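You operate a simulated robot arm through the tools that you are given. There is no shell and no other tool.

The job below is to be done with a simulated robot arm. You get a single attempt, and the scene is never put back.

## Task
Wipe the red brush on the wet pad, cover the white pot, shut the slide and lock the turntable.
Fine: stand the brush back. Set down upright: red brush.

It is judged by the outcome, as a careful person would: the job done as asked, and still so three seconds after it is handed in. It fails if anything else is knocked over, pushed out of place, dropped, spilled or broken. Lids that push on must go on centred and level and be pressed home; caps that screw on are set level and turned clockwise until they are tight.

## Robot
A 7-joint arm with a two-finger parallel gripper, fixed in place. Base frame: the origin is at the foot of the arm, x ahead of it, y to its left, z up. Readings come in mm, degrees, newtons and seconds.
With the tool pointing down near the work surface it reaches from about 420 to 900 mm from the base axis. Its first joint turns from -17.0 to 126.0 degrees. Payload 1.57 kg.
The TCP is the grasp point between the finger pads, 30 mm short of the fingertips. In the tool frame z runs along the fingers and y along their closing line. Largest opening 80 mm; finger width 17, thickness 12; the body of the gripper, 40 by 82 mm, starts 80 mm behind the TCP.
Orientation is that of the tool frame in the base frame, as a unit quaternion [w, x, y, z]. With the fingers straight down and closing along the base's y, the tool's x points along the base's -x, its y along +y and its z along -z.

## Interface
- The arm moves only by the tool drive_tool. Its argument "motion" is a list of rows, each an object (a shift or turn left out is 0, a gripper value left out holds the last) with "translation": the shift along the tool's x, y, z in mm, a list of three; "rot": the turn, a rotation vector about the tool's x, y, z in degrees, a list of three; "fingers": the gripper command, from -1 (fully open) to 1 (shut), values between in proportion. In form: [{"translation": [x, y, z], "rot": [wx, wy, wz], "fingers": fingers}, ...]. A call has 1 to 20 rows; each row shifts and turns the commanded pose from where the row before left it, along the tool's axes as they then stand. Each row takes 0.2 s and may step no farther than 50 mm and 8.6 degrees from the row before; otherwise, or with a gripper value out of range, the whole call is refused. A pose out of reach is approached as far as the arm can. The call stops where the force on the tool passes 40 N (or 10 N more than at its start, if that is more) or the arm is blocked; 0.2 s more then pass. Each finger travels about 45 mm/s and halts on what it meets, pressing with about 29 N; the grip force reading is that of the motor and also rises with nothing between the fingers. The clock runs only during rows and for 0.2 s after the last one: add rows that do not move to give the fingers time. The reply holds the time, the measured pose of the TCP, the force on the tool along the base axes, the opening and the grip force, in the units named above and with some noise, with the torque about the TCP (base axes, N m) and any sound that the robot's microphone picked up.
- Cameras (640 x 400 px; columns grow to the right, rows downward): "scene" is fixed at [216.8, -648.7, 1447.4]; the picture's right is [0.72, -0.69, 0.00], its down [-0.51, -0.53, -0.68] and it looks along [0.47, 0.49, -0.74] (base axes); focal length 324 px, centre (320, 200). "wrist" rides on the gripper at [72, -7, -122] in the tool frame; the picture's right is [0.09, 1.00, 0.00], its down [-0.84, 0.08, -0.54] and it looks along [-0.54, 0.05, 0.84] (tool axes); focal length 238 px, centre (320, 200). There is no depth. A picture from a camera that has moved, and an enlarged one, comes with that camera's place and axes in the base frame and with its lens.
- camera(camera): a new picture of that camera. The clock stands still meanwhile.
- slide_trunk(by): slides the trunk up (or, below 0, down) by that many mm; the arm rides with it, the base frame stays. It gives what a move gives, with no picture.
- zoom(camera, box): a new picture of the part [left, top, right, bottom] of that camera's present view, enlarged. The clock stands still meanwhile.
- job_done(): hands the job in; it is judged then, once.

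Places have to be worked out from the pictures, the camera data and where the tool is seen. Open the gripper and draw the arm clear of the work before you hand the job in, unless the task says otherwise.

The tools are called as name(argument=value, ...) on one line, values as JSON. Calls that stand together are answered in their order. drive_tool: Moves the arm, as the interface text tells. Its arguments: {"type":"object","properties":{"motion":{"type":"array"}},"required":["motion"]} The other tools are called the same way: slide_trunk (by) slides the trunk up or down; camera (camera) takes a picture; zoom (camera, box) takes an enlarged picture of a part of a camera's view; job_done () hands the job in.

At the start:

```text
clock: 0.0
ee_pos: [708.6, -36.0, 1054.9]
tcp_rot: [0.0, -0.001, 1.0, 0.0]
force: [0.1, 0.2, -0.3]
moment: [0.02, 0.03, 0.0]
width: 80.0
finger_force: 0.0
trunk travel left (down, up): [-625.0, 165.0]
```

scene: 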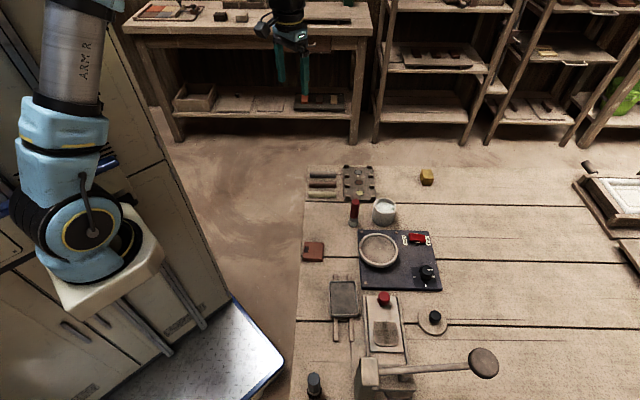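
wrist: 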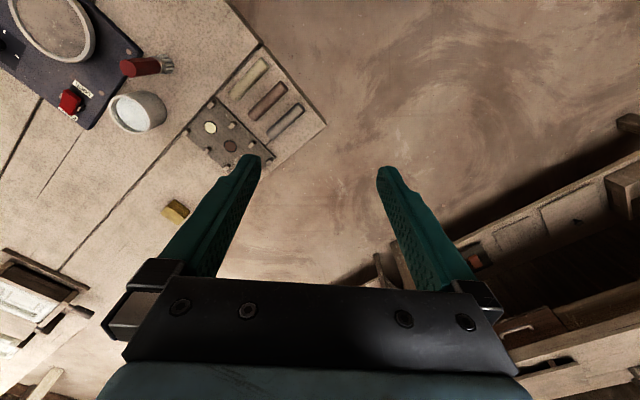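

I see a table with a pot, brush, turntable, slide and pads; I'll take enlarged views to identify each item before moving.

zoom(camera="scene", box=[290, 150, 450, 250])

zoom(camera="scene", box=[290, 220, 450, 320])

zoom(camera="scene", box=[290, 290, 530, 400])

zoom(camera="wrist", box=[0, 0, 320, 200])

```text
4.00 times, centred on (370, 200) of scene
camera zoom: at [216.8, -648.7, 1447.4], right [0.72, -0.69, 0.0], down [-0.51, -0.53, -0.68], along [0.47, 0.49, -0.74], focal length 1296 px, centre (120, 200)
```

zoom: 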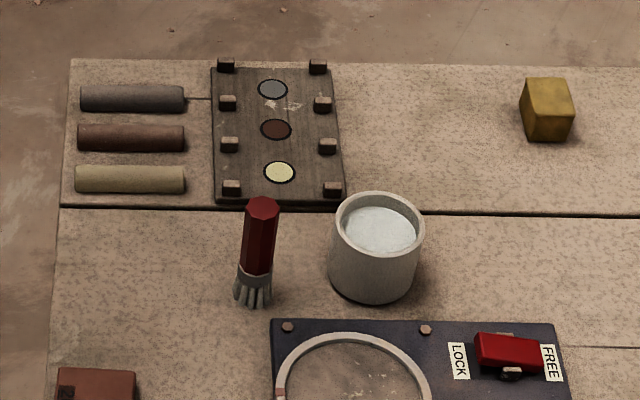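

```text
4.00 times, centred on (370, 270) of scene
camera zoom: at [216.8, -648.7, 1447.4], right [0.72, -0.69, 0.0], down [-0.51, -0.53, -0.68], along [0.47, 0.49, -0.74], focal length 1296 px, centre (120, -80)
```

zoom: 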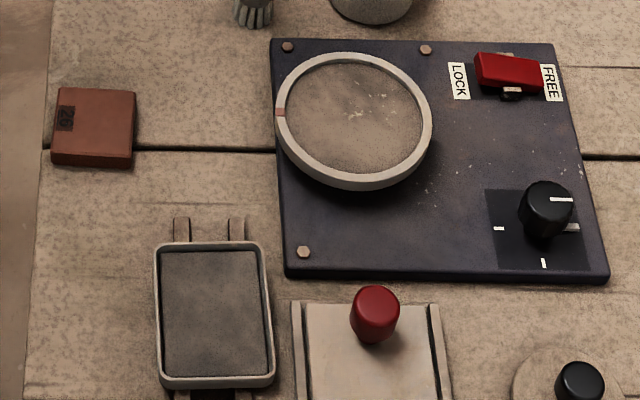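

```text
2.67 times, centred on (410, 345) of scene
camera zoom: at [216.8, -648.7, 1447.4], right [0.72, -0.69, 0.0], down [-0.51, -0.53, -0.68], along [0.47, 0.49, -0.74], focal length 864 px, centre (80, -187)
```

zoom: 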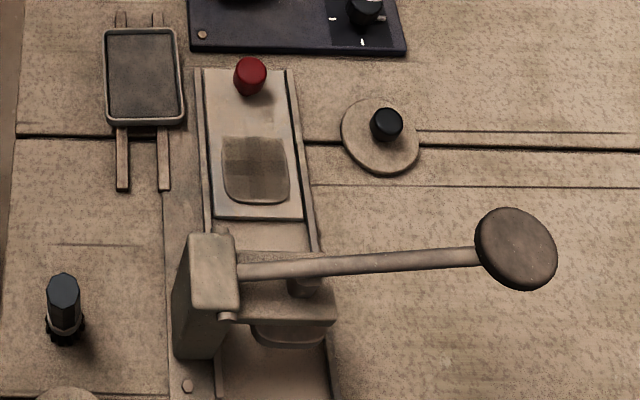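

```text
2.00 times, centred on (160, 100) of wrist
camera zoom: at [636.5, -42.8, 1175.8], right [-0.09, 1.0, 0.0], down [0.84, 0.08, 0.54], along [0.54, 0.05, -0.84], focal length 477 px, centre (640, 400)
```

zoom: 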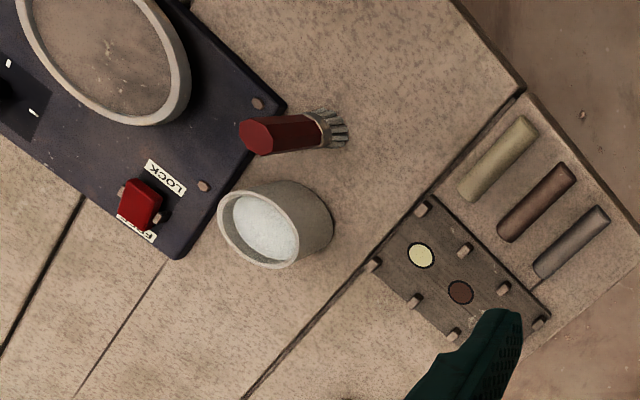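

The panel bolts triangulate to about z = 736 and the work lies around y = -250 to -600. I'll move the arm over the work at safe height to get closer wrist views.

drive_tool(motion=[{"translation": [10, -44, 8], "fingers": -1}, {"translation": [10, -44, 8]}, {"translation": [10, -44, 8]}, {"translation": [10, -44, 8]}, {"translation": [10, -44, 8]}, {"translation": [10, -44, 8]}])

```text
clock: 1.4
ee_pos: [649.1, -299.6, 1005.7]
tcp_rot: [0.0, 0.0, 1.0, -0.001]
force: [-0.4, 0.7, 0.0]
moment: [-0.01, -0.02, -0.01]
width: 80.2
finger_force: 0.2
trunk travel left (down, up): [-625.0, 165.0]
```

The arm reached (649, -300, 1006) without trouble. I'll look from the wrist.

camera(camera="wrist")

camera(camera="scene")

```text
taken
camera wrist: at [577.7, -306.8, 1127.1], right [-0.09, 1.0, 0.0], down [0.84, 0.08, 0.54], along [0.54, 0.05, -0.84], focal length 238 px, centre (320, 200)
```

wrist: 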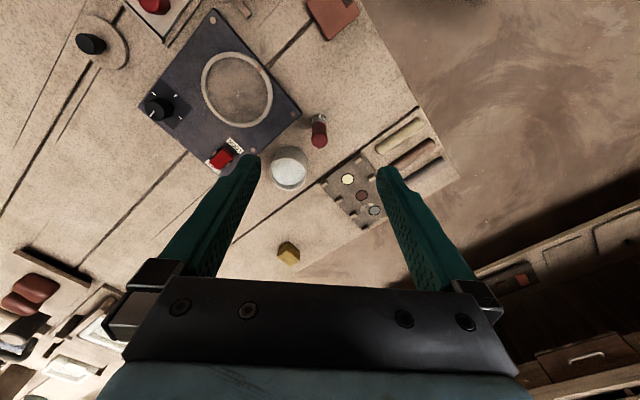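

```text
taken
```

scene: 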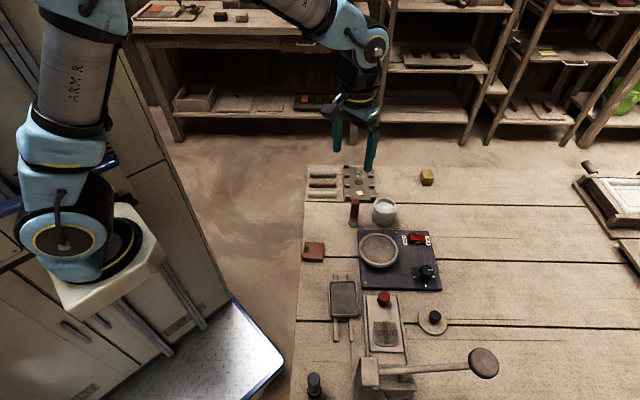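

The arm reaches fine. I'll back off radially and yaw the tool by 43.8° so the camera looks outward along the table's grain, giving a view of the turntable, slide, pad and lid.

drive_tool(motion=[{"translation": [38.4, -8.4, 0]}, {"translation": [38.4, -8.4, 0]}, {"translation": [38.4, -8.4, 0]}, {"translation": [38.4, -8.4, 0]}, {"translation": [38.4, -8.4, 0]}, {"rot": [0, 0, 7.3]}, {"rot": [0, 0, 7.3]}, {"rot": [0, 0, 7.3]}, {"rot": [0, 0, 7.3]}, {"rot": [0, 0, 7.3]}, {"rot": [0, 0, 7.3]}])

camera(camera="wrist")

```text
clock: 3.8
ee_pos: [455.9, -341.8, 1007.9]
tcp_rot: [0.0, 0.373, 0.928, 0.0]
force: [-0.2, -0.6, -0.5]
moment: [-0.01, 0.02, -0.03]
width: 80.1
finger_force: 0.1
trunk travel left (down, up): [-625.0, 165.0]
```

```text
taken
camera wrist: at [399.8, -297.1, 1127.8], right [0.62, 0.78, 0.0], down [0.66, -0.52, 0.54], along [0.42, -0.34, -0.84], focal length 238 px, centre (320, 200)
```

wrist: 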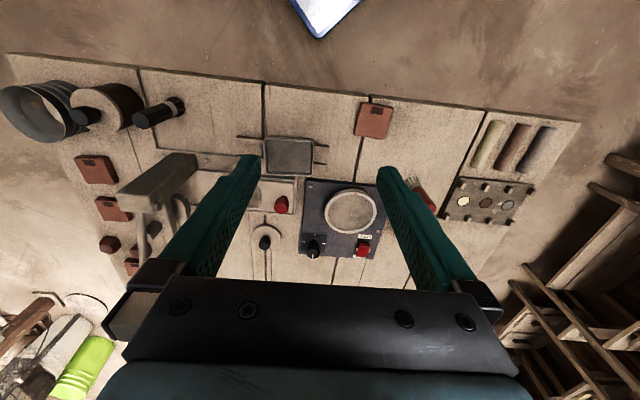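

The view covers all relevant items now. I'll zoom in on slide/pad and panel areas.

zoom(camera="wrist", box=[220, 90, 400, 270])

zoom(camera="wrist", box=[0, 60, 260, 280])

zoom(camera="wrist", box=[340, 90, 560, 270])

```text
2.22 times, centred on (310, 180) of wrist
camera zoom: at [399.8, -297.1, 1127.8], right [0.62, 0.78, 0.0], down [0.66, -0.52, 0.54], along [0.42, -0.34, -0.84], focal length 530 px, centre (342, 244)
```

zoom: 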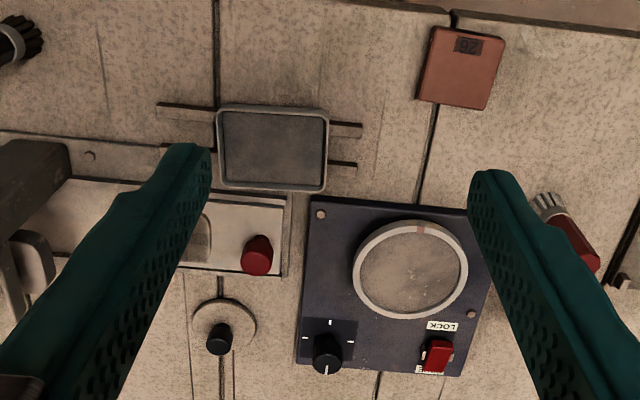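

```text
1.82 times, centred on (130, 170) of wrist
camera zoom: at [399.8, -297.1, 1127.8], right [0.62, 0.78, 0.0], down [0.66, -0.52, 0.54], along [0.42, -0.34, -0.84], focal length 433 px, centre (666, 254)
```

zoom: 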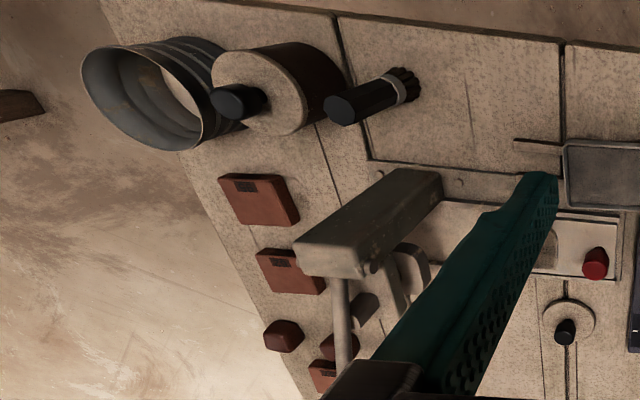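

```text
2.22 times, centred on (450, 180) of wrist
camera zoom: at [399.8, -297.1, 1127.8], right [0.62, 0.78, 0.0], down [0.66, -0.52, 0.54], along [0.42, -0.34, -0.84], focal length 530 px, centre (31, 244)
```

zoom: 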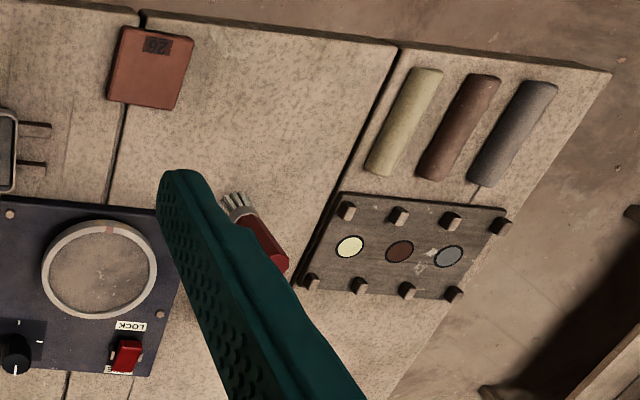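

I need a clearer look at the slide and press, so I'll shift the camera along the table toward the press (tool -y).

drive_tool(motion=[{"translation": [0, -42, 0]}, {"translation": [0, -42, 0]}, {"translation": [0, -42, 0]}, {"translation": [0, -42, 0]}, {"translation": [0, -42, 0]}])

camera(camera="wrist")

zoom(camera="wrist", box=[240, 80, 420, 260])

```text
clock: 5.0
ee_pos: [310.6, -494.3, 1005.1]
tcp_rot: [0.0, 0.372, 0.928, 0.0]
force: [-0.4, -0.1, -0.2]
moment: [-0.05, 0.03, -0.01]
width: 80.0
finger_force: 0.0
trunk travel left (down, up): [-625.0, 165.0]
```

```text
taken
camera wrist: at [253.8, -450.2, 1127.3], right [0.62, 0.78, 0.0], down [0.66, -0.52, 0.54], along [0.42, -0.34, -0.84], focal length 238 px, centre (320, 200)
```

wrist: 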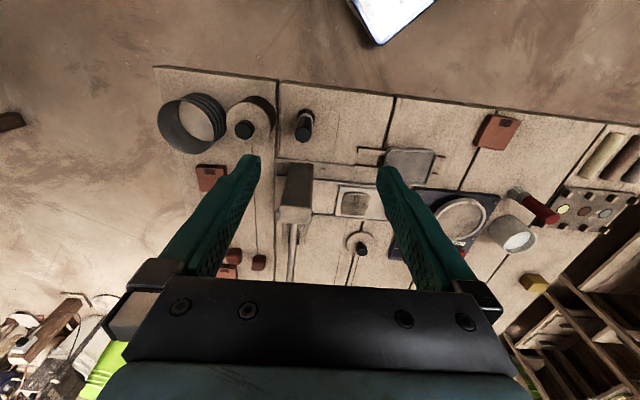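

```text
2.22 times, centred on (330, 170) of wrist
camera zoom: at [253.8, -450.2, 1127.3], right [0.62, 0.78, 0.0], down [0.66, -0.52, 0.54], along [0.42, -0.34, -0.84], focal length 530 px, centre (298, 267)
```

zoom: 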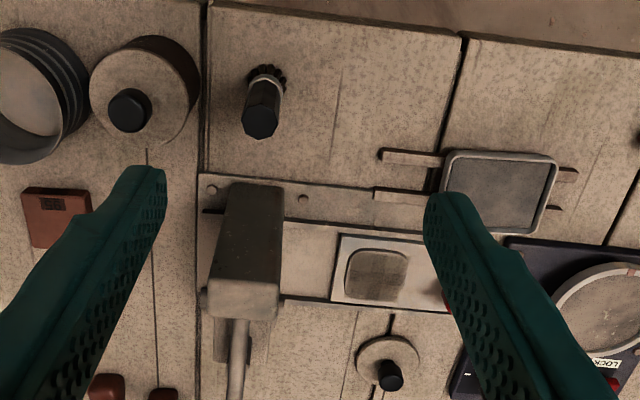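

I'll zoom the scene camera in more on the slide/press, the lid, and the rocker, for details.

zoom(camera="scene", box=[350, 280, 430, 330])

zoom(camera="scene", box=[340, 330, 452, 400])

zoom(camera="scene", box=[390, 215, 470, 265])

zoom(camera="scene", box=[325, 265, 405, 315])

zoom(camera="scene", box=[400, 295, 480, 345])

zoom(camera="scene", box=[335, 180, 415, 230])

```text
8.00 times, centred on (390, 305) of scene
camera zoom: at [216.8, -648.7, 1447.4], right [0.72, -0.69, 0.0], down [-0.51, -0.53, -0.68], along [0.47, 0.49, -0.74], focal length 2592 px, centre (-240, -640)
```

zoom: 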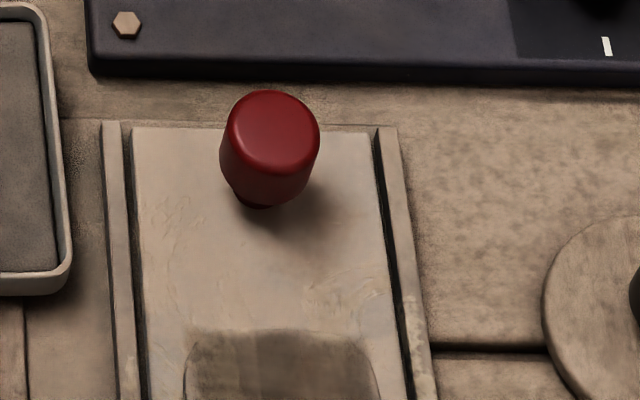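

```text
5.71 times, centred on (396, 365) of scene
camera zoom: at [216.8, -648.7, 1447.4], right [0.72, -0.69, 0.0], down [-0.51, -0.53, -0.68], along [0.47, 0.49, -0.74], focal length 1852 px, centre (-114, -743)
```

zoom: 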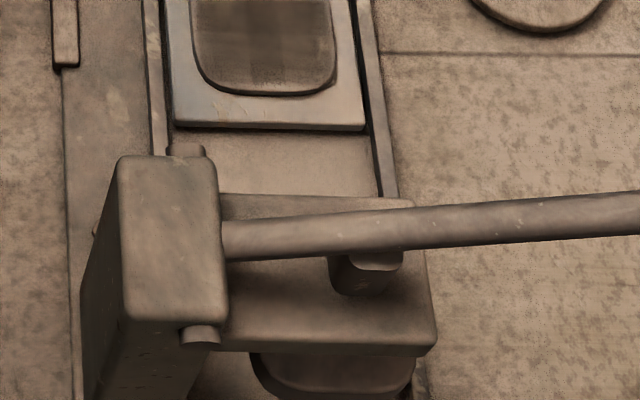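

```text
8.00 times, centred on (430, 240) of scene
camera zoom: at [216.8, -648.7, 1447.4], right [0.72, -0.69, 0.0], down [-0.51, -0.53, -0.68], along [0.47, 0.49, -0.74], focal length 2592 px, centre (-560, -120)
```

zoom: 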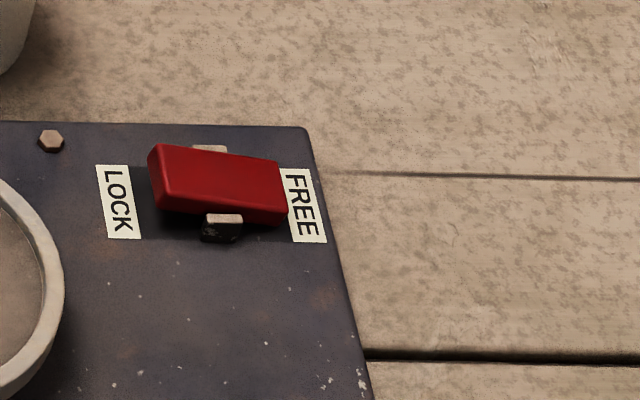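

```text
8.00 times, centred on (365, 290) of scene
camera zoom: at [216.8, -648.7, 1447.4], right [0.72, -0.69, 0.0], down [-0.51, -0.53, -0.68], along [0.47, 0.49, -0.74], focal length 2592 px, centre (-40, -520)
```

zoom: 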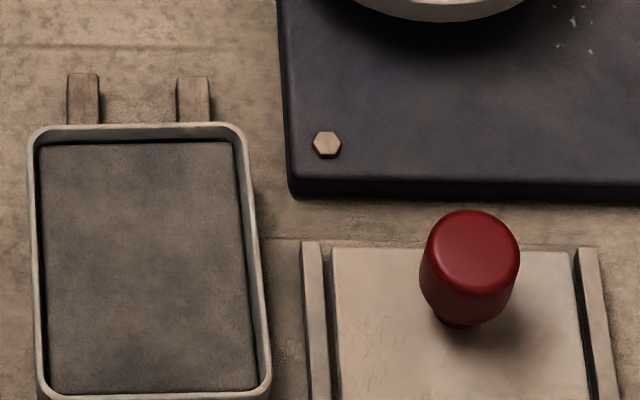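

```text
8.00 times, centred on (440, 320) of scene
camera zoom: at [216.8, -648.7, 1447.4], right [0.72, -0.69, 0.0], down [-0.51, -0.53, -0.68], along [0.47, 0.49, -0.74], focal length 2592 px, centre (-640, -760)
```

zoom: 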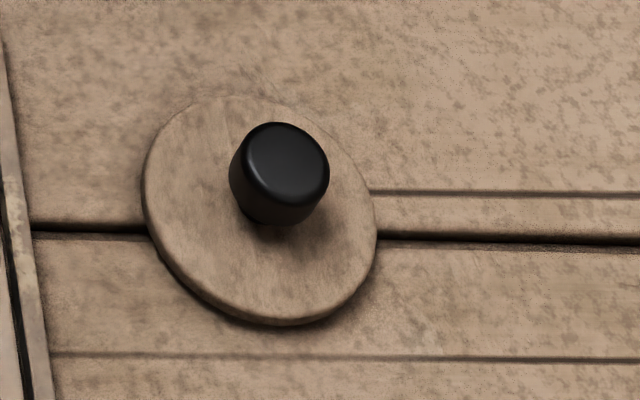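

```text
8.00 times, centred on (375, 205) of scene
camera zoom: at [216.8, -648.7, 1447.4], right [0.72, -0.69, 0.0], down [-0.51, -0.53, -0.68], along [0.47, 0.49, -0.74], focal length 2592 px, centre (-120, 160)
```

zoom: 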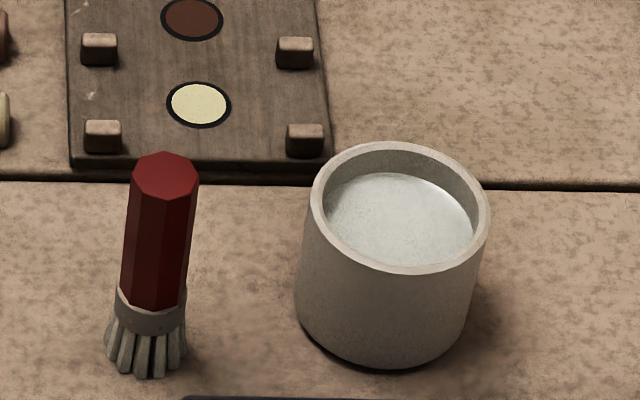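

Layout worked out (table axes a≈(0.72,-0.69), b≈(0.69,0.72)): brush near a=700,b=258, pot a=785,b=278, lid a=858,b=-25, pad tray a=658,b=22, slide knob a=748,b=13. I'll move to view the brush and pot from nearer.

drive_tool(motion=[{"translation": [-3.8, 44.5, 11.6]}, {"translation": [-3.8, 44.5, 11.6]}, {"translation": [-3.8, 44.5, 11.6]}, {"translation": [-3.8, 44.5, 11.6]}, {"translation": [-3.8, 44.5, 11.6]}, {"translation": [-3.8, 44.5, 11.6]}, {"translation": [-3.8, 44.5, 11.6]}, {"translation": [-3.8, 44.5, 11.6]}, {"translation": [-3.8, 44.5, 11.6]}])

camera(camera="wrist")

```text
clock: 7.0
ee_pos: [613.3, -228.7, 900.6]
tcp_rot: [0.0, 0.374, 0.928, 0.0]
force: [-0.4, -1.1, 0.3]
moment: [-0.01, -0.01, -0.04]
width: 80.1
finger_force: 0.0
trunk travel left (down, up): [-625.0, 165.0]
```

```text
taken
camera wrist: at [556.6, -184.1, 1023.8], right [0.62, 0.78, 0.0], down [0.66, -0.52, 0.54], along [0.42, -0.34, -0.84], focal length 238 px, centre (320, 200)
```

wrist: 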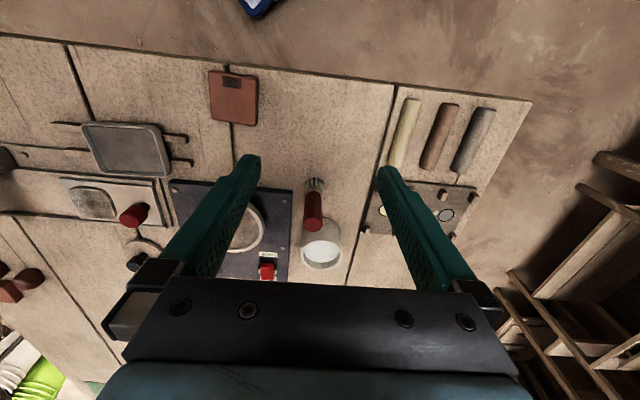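

Brush and pot are well framed between the fingers; zooming in to refine their positions.

zoom(camera="wrist", box=[270, 165, 370, 275])

zoom(camera="wrist", box=[50, 110, 190, 230])

```text
3.64 times, centred on (320, 220) of wrist
camera zoom: at [556.6, -184.1, 1023.8], right [0.62, 0.78, 0.0], down [0.66, -0.52, 0.54], along [0.42, -0.34, -0.84], focal length 867 px, centre (320, 127)
```

zoom: 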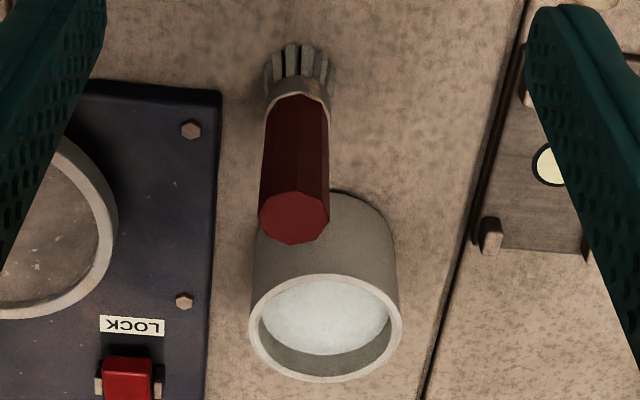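

```text
3.33 times, centred on (120, 170) of wrist
camera zoom: at [556.6, -184.1, 1023.8], right [0.62, 0.78, 0.0], down [0.66, -0.52, 0.54], along [0.42, -0.34, -0.84], focal length 794 px, centre (987, 300)
```

zoom: 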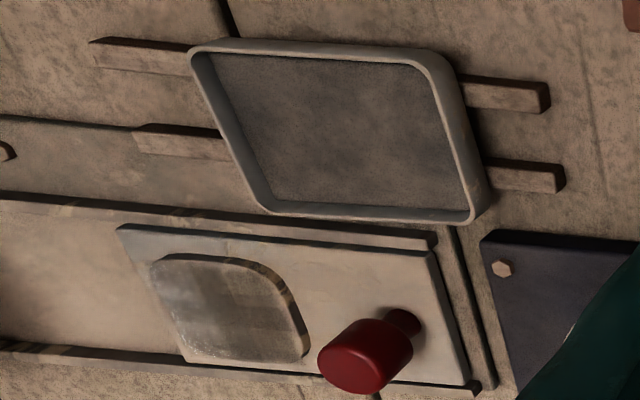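

Brush refined to (a≈700.5, b≈259, top ≈810). I'll move over it with the fingers open and then lower to grip the handle at z≈786.

drive_tool(motion=[{"translation": [-33.1, 0, 0]}, {"translation": [-33.1, 0, 0]}, {"translation": [-33.1, 0.2, 0]}, {}])

camera(camera="wrist")

zoom(camera="scene", box=[310, 150, 430, 225])

```text
clock: 8.0
ee_pos: [685.2, -296.5, 903.4]
tcp_rot: [0.0, 0.373, 0.928, 0.0]
force: [1.4, -0.6, -0.6]
moment: [-0.02, 0.01, 0.0]
width: 80.1
finger_force: 0.1
trunk travel left (down, up): [-625.0, 165.0]
```

```text
taken
camera wrist: at [629.0, -252.4, 1024.1], right [0.62, 0.78, 0.0], down [0.66, -0.52, 0.54], along [0.42, -0.34, -0.84], focal length 238 px, centre (320, 200)
```

wrist: 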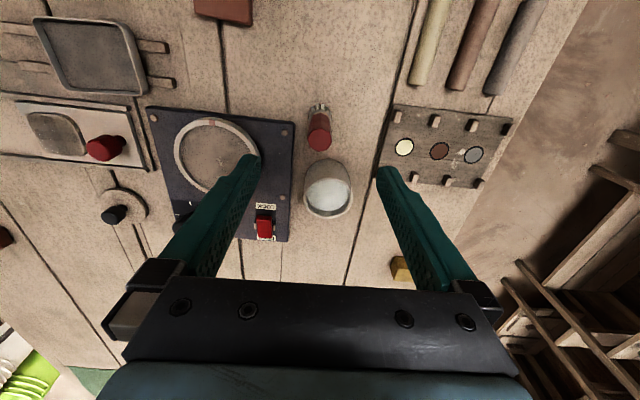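

```text
5.33 times, centred on (370, 188) of scene
camera zoom: at [216.8, -648.7, 1447.4], right [0.72, -0.69, 0.0], down [-0.51, -0.53, -0.68], along [0.47, 0.49, -0.74], focal length 1728 px, centre (53, 267)
```

zoom: 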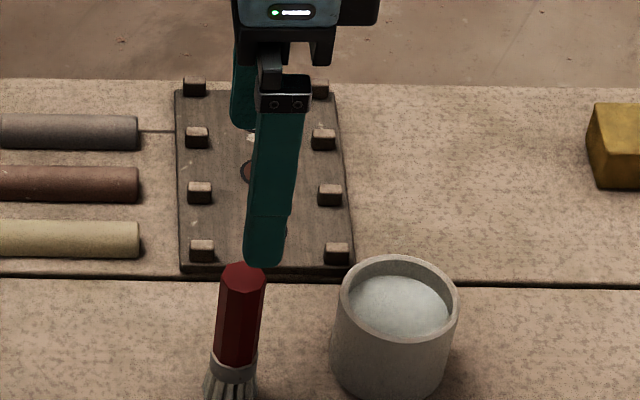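

The tool is at a≈700, b≈259.5. I'll zoom once more to check the alignment to the brush top before lowering.

zoom(camera="wrist", box=[290, 90, 370, 220])

```text
3.08 times, centred on (330, 155) of wrist
camera zoom: at [629.0, -252.4, 1024.1], right [0.62, 0.78, 0.0], down [0.66, -0.52, 0.54], along [0.42, -0.34, -0.84], focal length 733 px, centre (289, 338)
```

zoom: 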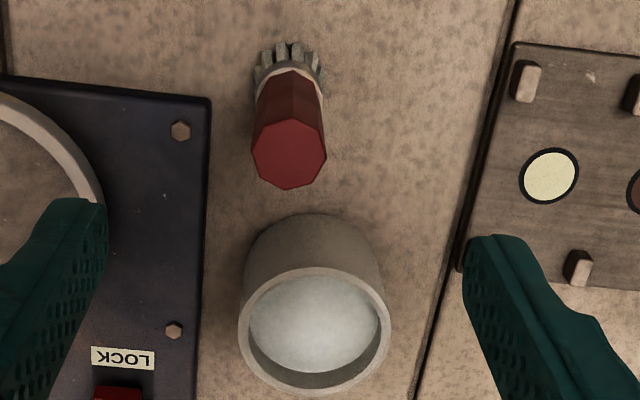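

Aligned (brush at a≈701, b≈259). Lowering to z≈786 and closing the fingers on the handle.

drive_tool(motion=[{"translation": [-0.5, 0, 23]}, {"translation": [0, 0, 23]}, {"translation": [0, 0, 23]}, {"translation": [0, 0, 23]}, {"translation": [0, 0, 23]}, {}])

```text
clock: 9.4
ee_pos: [685.4, -296.5, 786.9]
tcp_rot: [0.0, 0.373, 0.928, 0.0]
force: [-1.1, -0.1, 0.5]
moment: [0.02, 0.02, -0.02]
width: 80.0
finger_force: 0.1
trunk travel left (down, up): [-625.0, 165.0]
```

camera(camera="wrist")

zoom(camera="scene", box=[310, 150, 430, 225])

```text
taken
camera wrist: at [628.7, -252.5, 908.3], right [0.62, 0.78, 0.0], down [0.66, -0.52, 0.54], along [0.42, -0.34, -0.84], focal length 238 px, centre (320, 200)
```

wrist: 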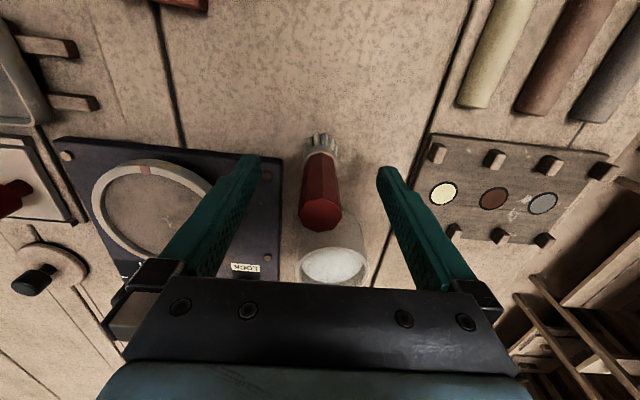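

```text
5.33 times, centred on (370, 188) of scene
camera zoom: at [216.8, -648.7, 1447.4], right [0.72, -0.69, 0.0], down [-0.51, -0.53, -0.68], along [0.47, 0.49, -0.74], focal length 1728 px, centre (53, 267)
```

zoom: 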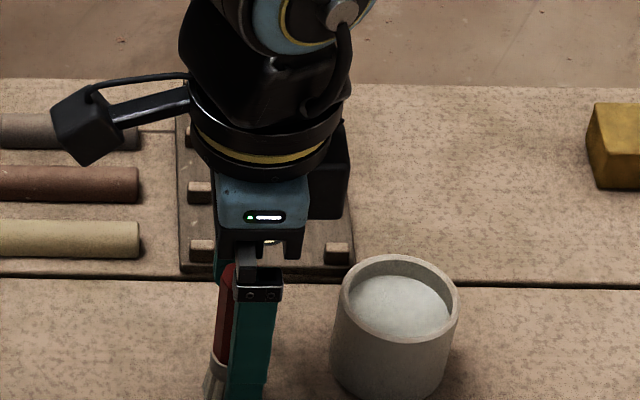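

The fingers flank the handle symmetrically. I'll close part-way first, then look.

drive_tool(motion=[{"fingers": 0.25}, {}, {}, {}])

zoom(camera="wrist", box=[260, 110, 380, 300])

```text
clock: 10.4
ee_pos: [685.9, -296.1, 787.7]
tcp_rot: [0.0, 0.374, 0.928, 0.0]
force: [-0.3, -0.1, 0.4]
moment: [0.02, -0.01, 0.02]
width: 29.9
finger_force: 0.0
trunk travel left (down, up): [-625.0, 165.0]
```

```text
2.11 times, centred on (320, 205) of wrist
camera zoom: at [628.7, -252.4, 908.4], right [0.62, 0.78, 0.0], down [0.66, -0.52, 0.54], along [0.42, -0.34, -0.84], focal length 502 px, centre (320, 190)
```

zoom: 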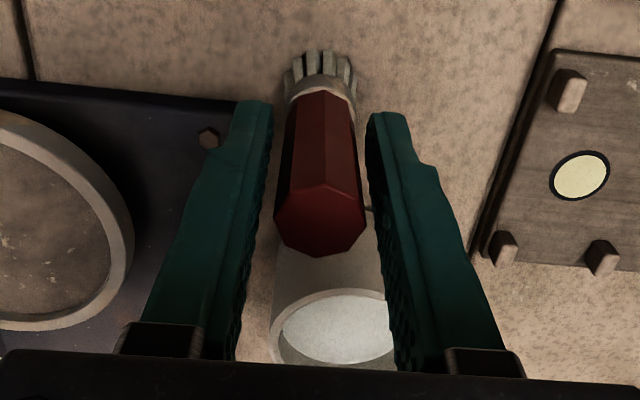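

Gap is even on both sides; closing fully to grip.

drive_tool(motion=[{"fingers": 1}, {}, {}, {}])

```text
clock: 11.4
ee_pos: [685.2, -295.9, 787.9]
tcp_rot: [0.0, 0.373, 0.928, 0.0]
force: [0.5, 0.3, 0.1]
moment: [-0.01, -0.03, 0.02]
width: 22.6
finger_force: 28.9
trunk travel left (down, up): [-625.0, 165.0]
```

Gripped at 22.6 mm width. Lifting straight up 90 mm and checking the load.

drive_tool(motion=[{"translation": [0, 0, -10]}, {"translation": [0, 0, -20]}, {"translation": [0, 0, -30]}, {"translation": [0, 0, -30]}, {}])

camera(camera="wrist")

zoom(camera="scene", box=[290, 120, 450, 220])

```text
clock: 12.6
ee_pos: [684.4, -297.7, 876.8]
tcp_rot: [0.0, 0.373, 0.928, 0.0]
force: [0.7, -0.4, -0.4]
moment: [0.01, -0.02, 0.02]
width: 22.9
finger_force: 28.4
trunk travel left (down, up): [-625.0, 165.0]
```

```text
taken
camera wrist: at [627.9, -252.4, 998.8], right [0.62, 0.78, 0.0], down [0.66, -0.52, 0.54], along [0.42, -0.34, -0.84], focal length 238 px, centre (320, 200)
```

wrist: 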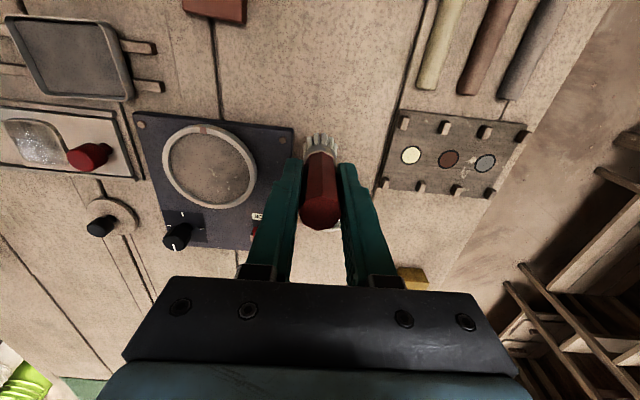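

```text
4.00 times, centred on (370, 170) of scene
camera zoom: at [216.8, -648.7, 1447.4], right [0.72, -0.69, 0.0], down [-0.51, -0.53, -0.68], along [0.47, 0.49, -0.74], focal length 1296 px, centre (120, 320)
```

zoom: 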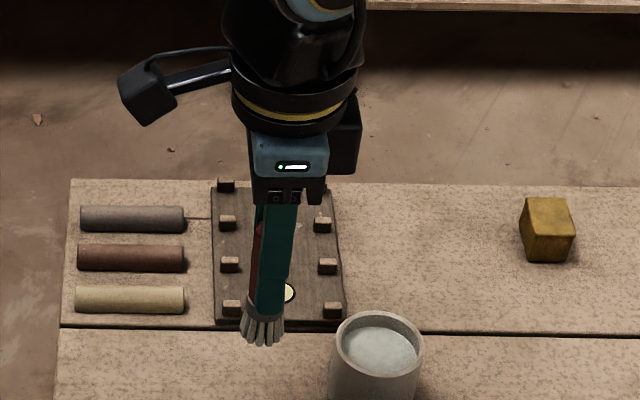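

Brush is held firmly and upright. Moving over the wet pad tray at (a≈658, b≈22), keeping the bristles about 810 high.

drive_tool(motion=[{"translation": [7, -39.5, 0]}, {"translation": [7, -39.5, 0]}, {"translation": [7, -39.5, 0]}, {"translation": [7, -39.5, 0]}, {"translation": [7, -39.5, 0]}, {"translation": [7, -39.5, 0]}, {}])

camera(camera="wrist")

zoom(camera="scene", box=[290, 210, 450, 310])

```text
clock: 14.2
ee_pos: [492.3, -439.3, 877.8]
tcp_rot: [0.0, 0.373, 0.928, 0.0]
force: [0.3, 0.4, -0.8]
moment: [0.01, 0.01, -0.01]
width: 22.8
finger_force: 28.8
trunk travel left (down, up): [-625.0, 165.0]
```

```text
taken
camera wrist: at [435.1, -394.6, 999.1], right [0.62, 0.78, 0.0], down [0.66, -0.52, 0.54], along [0.42, -0.34, -0.84], focal length 238 px, centre (320, 200)
```

wrist: 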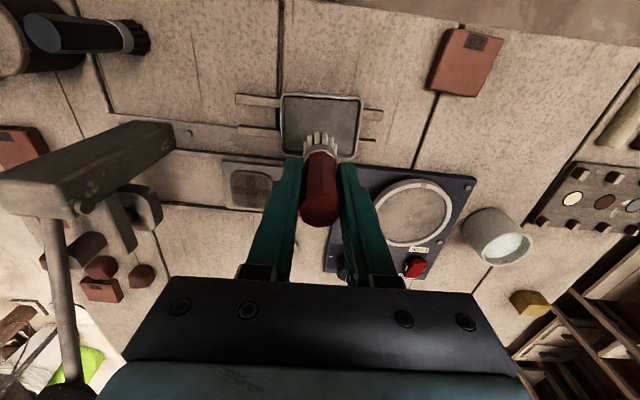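

```text
4.00 times, centred on (370, 260) of scene
camera zoom: at [216.8, -648.7, 1447.4], right [0.72, -0.69, 0.0], down [-0.51, -0.53, -0.68], along [0.47, 0.49, -0.74], focal length 1296 px, centre (120, -40)
```

zoom: 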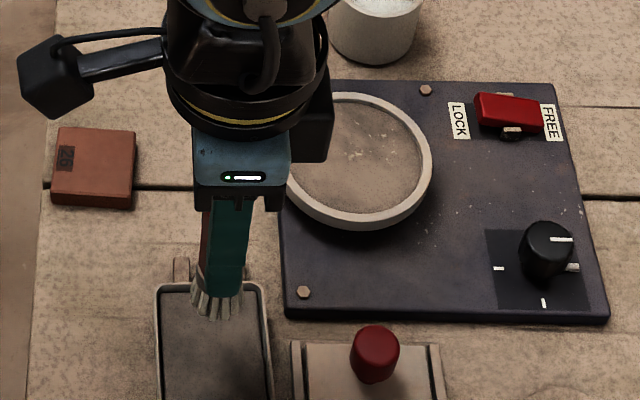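

Position reads a≈659, b≈23. Zooming to check the brush over the tray before lowering.

zoom(camera="wrist", box=[220, 70, 420, 250])

zoom(camera="scene", box=[310, 255, 400, 325])

```text
2.22 times, centred on (320, 160) of wrist
camera zoom: at [435.1, -394.6, 999.1], right [0.62, 0.78, 0.0], down [0.66, -0.52, 0.54], along [0.42, -0.34, -0.84], focal length 530 px, centre (320, 289)
```

zoom: 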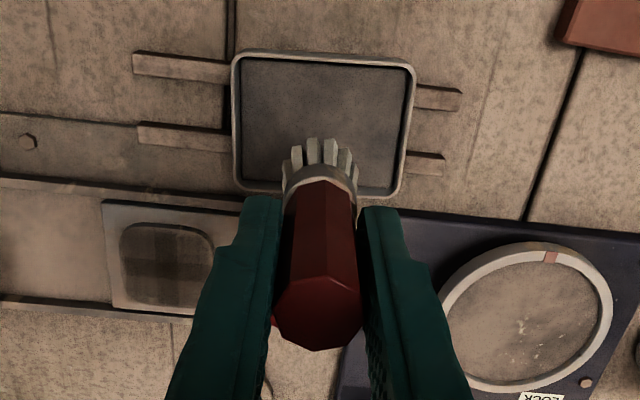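

```text
5.71 times, centred on (355, 290) of scene
camera zoom: at [216.8, -648.7, 1447.4], right [0.72, -0.69, 0.0], down [-0.51, -0.53, -0.68], along [0.47, 0.49, -0.74], focal length 1852 px, centre (120, -314)
```

zoom: 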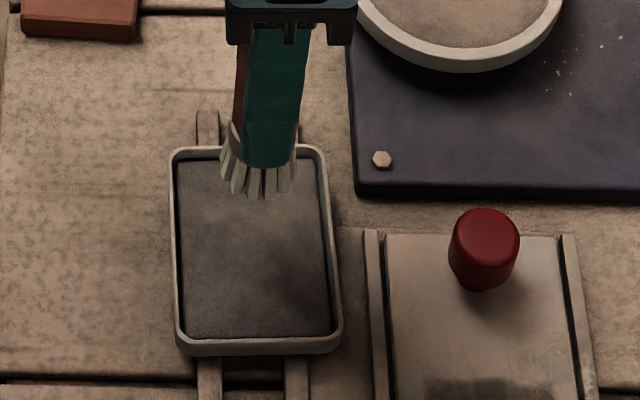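

Tray centre comes out at (a≈660, b≈23), with the brush right over it. Lowering to about 10 mm above the pad, then I'll feel for contact.

drive_tool(motion=[{"translation": [0, 0, 20]}, {"translation": [0, 0, 20]}, {"translation": [0, 0, 15]}, {}])

zoom(camera="scene", box=[310, 255, 400, 325])

```text
clock: 15.2
ee_pos: [490.8, -438.2, 822.8]
tcp_rot: [0.001, 0.374, 0.927, 0.0]
force: [-0.3, -0.4, -0.7]
moment: [-0.01, -0.01, 0.0]
width: 22.6
finger_force: 28.8
trunk travel left (down, up): [-625.0, 165.0]
```

```text
5.71 times, centred on (355, 290) of scene
camera zoom: at [216.8, -648.7, 1447.4], right [0.72, -0.69, 0.0], down [-0.51, -0.53, -0.68], along [0.47, 0.49, -0.74], focal length 1852 px, centre (120, -314)
```

zoom: 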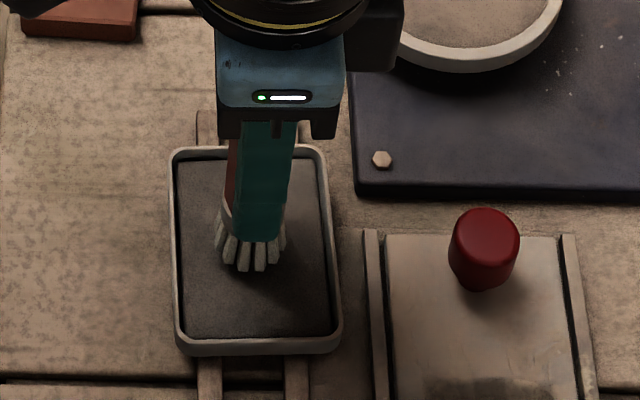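

Still about 10+ mm above the pad with no contact force. Lowering in small steps.

drive_tool(motion=[{"translation": [0, 0, 2.5]}, {"translation": [0, 0, 2.5]}, {"translation": [0, 0, 2.5]}, {}])

drive_tool(motion=[{"translation": [0, 0, 1.5]}, {"translation": [0, 0, 1.5]}, {}])

```text
clock: 16.2
ee_pos: [491.2, -437.8, 817.1]
tcp_rot: [0.0, 0.373, 0.928, 0.0]
force: [0.0, 0.2, -1.4]
moment: [0.0, 0.02, 0.0]
width: 22.3
finger_force: 28.8
trunk travel left (down, up): [-625.0, 165.0]
```

```text
clock: 17.0
ee_pos: [492.4, -438.7, 812.8]
tcp_rot: [0.002, 0.373, 0.928, -0.001]
force: [-3.2, -1.8, 27.1]
moment: [-0.41, 0.42, 0.06]
width: 22.7
finger_force: 29.0
trunk travel left (down, up): [-625.0, 165.0]
```

Contact made, but 27 N is firmer than needed. Easing up by ~0.8 mm.

drive_tool(motion=[{"translation": [0, 0, -0.8]}, {}])

zoom(camera="scene", box=[310, 255, 400, 325])

```text
clock: 17.6
ee_pos: [491.3, -438.1, 813.6]
tcp_rot: [0.001, 0.373, 0.928, 0.0]
force: [1.6, -3.8, 11.9]
moment: [-0.46, 0.04, 0.02]
width: 22.4
finger_force: 28.8
trunk travel left (down, up): [-625.0, 165.0]
```

```text
5.71 times, centred on (355, 290) of scene
camera zoom: at [216.8, -648.7, 1447.4], right [0.72, -0.69, 0.0], down [-0.51, -0.53, -0.68], along [0.47, 0.49, -0.74], focal length 1852 px, centre (120, -314)
```

zoom: 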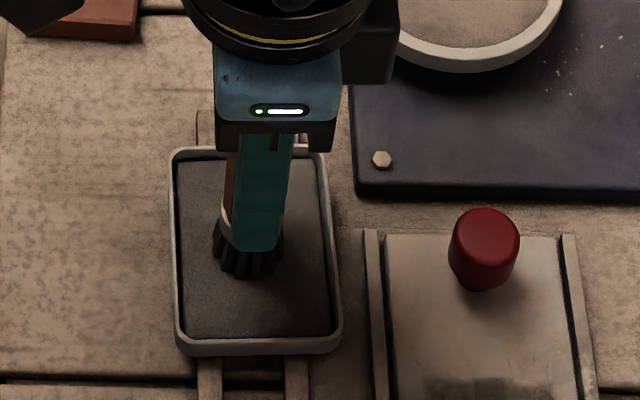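

The bristles darkened: contact is wetting them. I'll ease slightly and make a first short stroke along the tray's length, watching for the tray moving.

drive_tool(motion=[{"translation": [0, 0, -0.3]}, {"translation": [0, -4, 0]}, {"translation": [0, -4, 0]}, {"translation": [0, -4, 0]}, {}])

zoom(camera="scene", box=[310, 255, 400, 325])

```text
clock: 18.8
ee_pos: [483.0, -447.1, 811.8]
tcp_rot: [0.001, 0.373, 0.928, 0.0]
force: [0.4, -0.1, -0.6]
moment: [0.01, 0.0, 0.0]
width: 22.0
finger_force: 28.9
trunk travel left (down, up): [-625.0, 165.0]
```

```text
5.71 times, centred on (355, 290) of scene
camera zoom: at [216.8, -648.7, 1447.4], right [0.72, -0.69, 0.0], down [-0.51, -0.53, -0.68], along [0.47, 0.49, -0.74], focal length 1852 px, centre (120, -314)
```

zoom: 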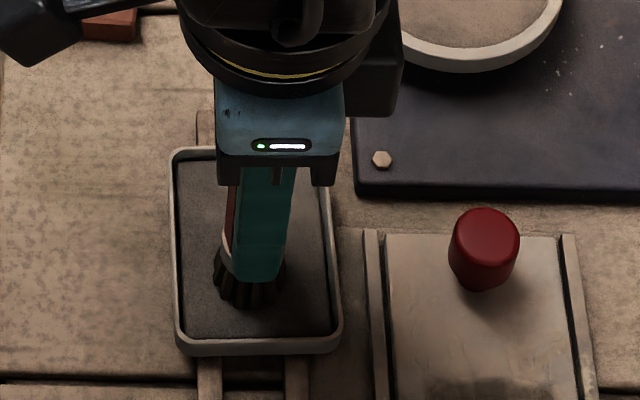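

Contact was lost (force ≈ 0), tray unmoved. Lowering slightly to regain light contact.

drive_tool(motion=[{"translation": [0, 0, 0.6]}, {}])

drive_tool(motion=[{"translation": [0, 0, 0.4]}, {}])

```text
clock: 19.4
ee_pos: [482.9, -446.8, 813.5]
tcp_rot: [0.0, 0.373, 0.928, -0.001]
force: [0.3, 0.1, 2.9]
moment: [0.01, -0.03, 0.04]
width: 22.2
finger_force: 29.5
trunk travel left (down, up): [-625.0, 165.0]
```

```text
clock: 20.0
ee_pos: [482.7, -447.0, 814.0]
tcp_rot: [0.001, 0.373, 0.928, -0.001]
force: [-1.8, 0.1, 9.8]
moment: [0.03, 0.06, 0.03]
width: 22.5
finger_force: 29.3
trunk travel left (down, up): [-625.0, 165.0]
```

About 10 N down now. Stroking +30 mm along the pad.

drive_tool(motion=[{"translation": [0, 5, 0]}, {"translation": [0, 5, 0]}, {"translation": [0, 5, 0]}, {"translation": [0, 5, 0]}, {"translation": [0, 5, 0]}, {"translation": [0, 5, 0]}])

zoom(camera="scene", box=[310, 255, 400, 325])

```text
clock: 21.4
ee_pos: [503.1, -424.5, 812.5]
tcp_rot: [0.0, 0.372, 0.928, 0.0]
force: [-1.6, -2.3, 8.2]
moment: [-0.1, 0.11, 0.04]
width: 22.3
finger_force: 29.1
trunk travel left (down, up): [-625.0, 165.0]
```

```text
5.71 times, centred on (355, 290) of scene
camera zoom: at [216.8, -648.7, 1447.4], right [0.72, -0.69, 0.0], down [-0.51, -0.53, -0.68], along [0.47, 0.49, -0.74], focal length 1852 px, centre (120, -314)
```

zoom: 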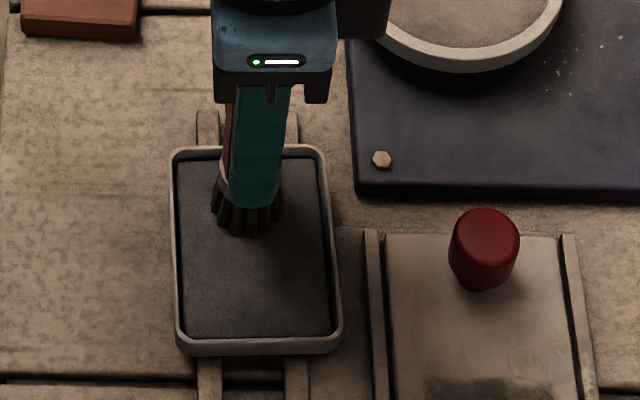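

Light wiping contact (≈8 N) held and the tray stayed put. I'll make two more full strokes back and forth.

drive_tool(motion=[{"translation": [0, -5, 0]}, {"translation": [0, -5, 0]}, {"translation": [0, -5, 0]}, {"translation": [0, -5, 0]}, {"translation": [0, -5, 0]}, {"translation": [0, -5, 0]}, {"translation": [0, -5, 0]}, {"translation": [0, 5, 0]}, {"translation": [0, 5, 0]}, {"translation": [0, 5, 0]}, {"translation": [0, 5, 0]}, {"translation": [0, 5, 0]}, {"translation": [0, 5, 0]}, {"translation": [0, 5, 0]}, {"translation": [0, -6, 0]}, {"translation": [0, -6, 0]}, {"translation": [0, -6, 0]}])

zoom(camera="scene", box=[310, 255, 400, 325])

```text
clock: 25.0
ee_pos: [490.8, -439.5, 811.7]
tcp_rot: [0.0, 0.373, 0.928, 0.0]
force: [1.0, 2.1, 5.7]
moment: [0.05, -0.14, 0.06]
width: 22.1
finger_force: 29.2
trunk travel left (down, up): [-625.0, 165.0]
```

```text
5.71 times, centred on (355, 290) of scene
camera zoom: at [216.8, -648.7, 1447.4], right [0.72, -0.69, 0.0], down [-0.51, -0.53, -0.68], along [0.47, 0.49, -0.74], focal length 1852 px, centre (120, -314)
```

zoom: 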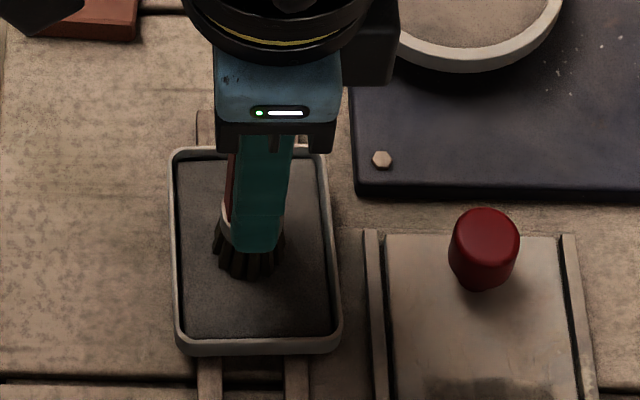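

Wiping complete and the tray hasn't shifted. Lifting straight up and returning along the same path to the brush's original place.

drive_tool(motion=[{"translation": [0, 0, -15.4]}, {"translation": [0, 0, -25]}, {"translation": [0, 0, -25]}, {}])

drive_tool(motion=[{"translation": [-7, 39.5, 0]}, {"translation": [-7, 39.5, 0]}, {"translation": [-7, 39.5, 0]}, {"translation": [-7, 39.5, 0]}, {"translation": [-7, 39.5, 0]}, {"translation": [-7, 39.5, 0]}, {}])

camera(camera="wrist")

zoom(camera="scene", box=[310, 140, 430, 215])

```text
clock: 26.0
ee_pos: [490.5, -439.2, 876.6]
tcp_rot: [0.0, 0.373, 0.928, 0.0]
force: [0.0, -0.2, -1.1]
moment: [0.0, -0.02, 0.0]
width: 22.2
finger_force: 28.8
trunk travel left (down, up): [-625.0, 165.0]
```

```text
clock: 27.6
ee_pos: [685.1, -296.2, 878.4]
tcp_rot: [0.0, 0.373, 0.928, 0.0]
force: [-0.2, 0.3, 0.2]
moment: [-0.02, 0.0, 0.0]
width: 22.2
finger_force: 29.2
trunk travel left (down, up): [-625.0, 165.0]
```

```text
taken
camera wrist: at [628.5, -251.7, 998.3], right [0.62, 0.78, 0.0], down [0.66, -0.52, 0.54], along [0.42, -0.34, -0.84], focal length 238 px, centre (320, 200)
```

wrist: 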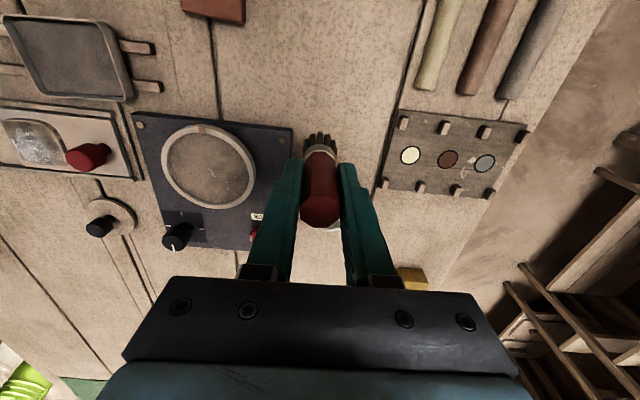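

```text
5.33 times, centred on (370, 178) of scene
camera zoom: at [216.8, -648.7, 1447.4], right [0.72, -0.69, 0.0], down [-0.51, -0.53, -0.68], along [0.47, 0.49, -0.74], focal length 1728 px, centre (53, 320)
```

zoom: 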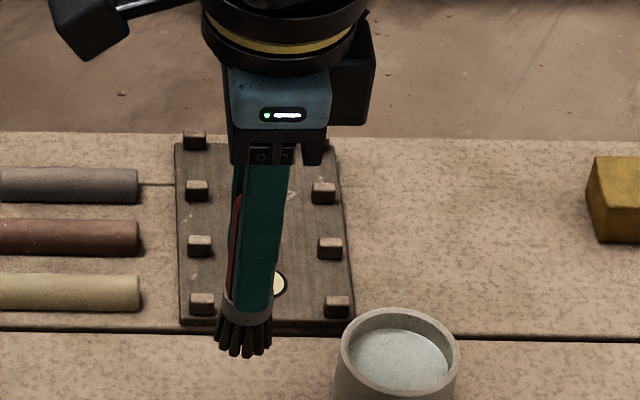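

Back over the original spot with the bristles wet. Checking whether the brush is still vertical in the grip before lowering.

zoom(camera="wrist", box=[260, 110, 380, 250])

zoom(camera="scene", box=[340, 165, 388, 210])

```text
2.86 times, centred on (320, 180) of wrist
camera zoom: at [628.5, -251.7, 998.3], right [0.62, 0.78, 0.0], down [0.66, -0.52, 0.54], along [0.42, -0.34, -0.84], focal length 681 px, centre (320, 257)
```

zoom: 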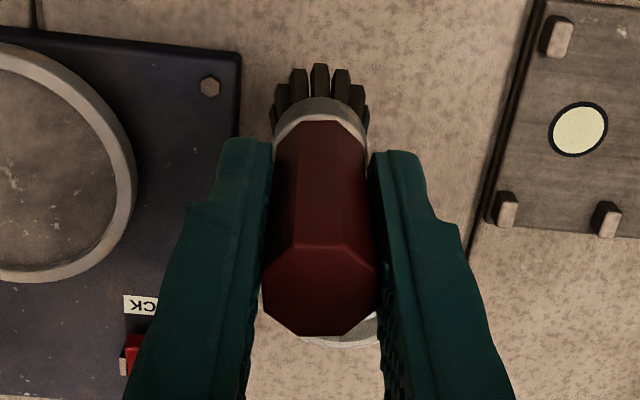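

```text
8.89 times, centred on (364, 188) of scene
camera zoom: at [216.8, -648.7, 1447.4], right [0.72, -0.69, 0.0], down [-0.51, -0.53, -0.68], along [0.47, 0.49, -0.74], focal length 2880 px, centre (-71, 311)
```

zoom: 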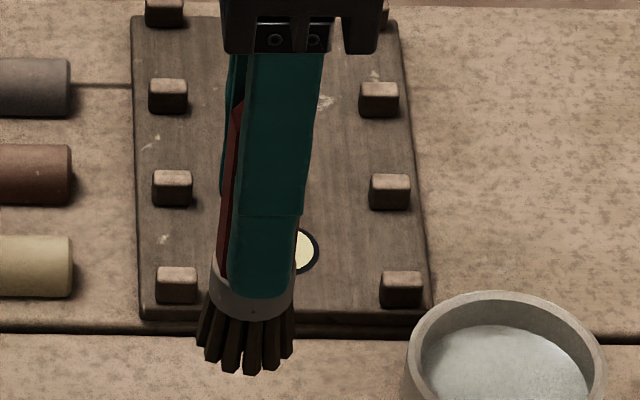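

Brush is vertical within about a degree. Lowering to ~8 mm above the table, then feeling for contact in small steps.

drive_tool(motion=[{"translation": [0, 0, 20]}, {"translation": [0, 0, 20]}, {"translation": [0, 0, 20]}, {"translation": [0, 0, 20]}, {"translation": [0, 0, 5]}, {}])

drive_tool(motion=[{"translation": [0, 0, 1.5]}, {"translation": [0, 0, 1.5]}, {}])

```text
clock: 29.0
ee_pos: [685.2, -296.8, 792.8]
tcp_rot: [0.001, 0.373, 0.928, -0.001]
force: [-0.2, 0.1, -0.1]
moment: [0.01, 0.02, 0.03]
width: 22.3
finger_force: 28.8
trunk travel left (down, up): [-625.0, 165.0]
```

```text
clock: 29.8
ee_pos: [686.1, -297.5, 791.4]
tcp_rot: [0.001, 0.373, 0.928, 0.0]
force: [-4.5, 1.4, 16.7]
moment: [0.08, 0.24, 0.03]
width: 22.3
finger_force: 28.7
trunk travel left (down, up): [-625.0, 165.0]
```

Contact at about 790.5, slightly higher than at pick-up. I'll look closely to see how it's standing before releasing.

zoom(camera="scene", box=[325, 180, 405, 235])

zoom(camera="wrist", box=[260, 110, 380, 250])

```text
7.27 times, centred on (365, 208) of scene
camera zoom: at [216.8, -648.7, 1447.4], right [0.72, -0.69, 0.0], down [-0.51, -0.53, -0.68], along [0.47, 0.49, -0.74], focal length 2356 px, centre (-7, 146)
```

zoom: 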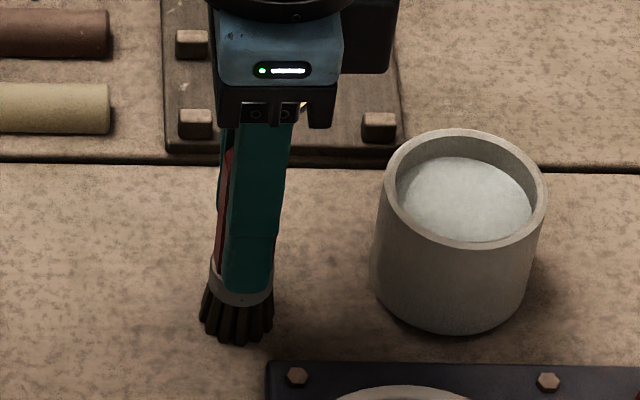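

```text
2.86 times, centred on (320, 180) of wrist
camera zoom: at [628.3, -252.8, 912.3], right [0.62, 0.78, 0.0], down [0.66, -0.52, 0.54], along [0.43, -0.34, -0.84], focal length 681 px, centre (320, 257)
```

zoom: 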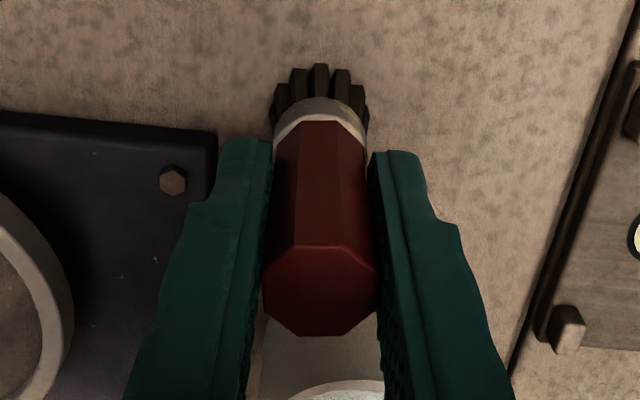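

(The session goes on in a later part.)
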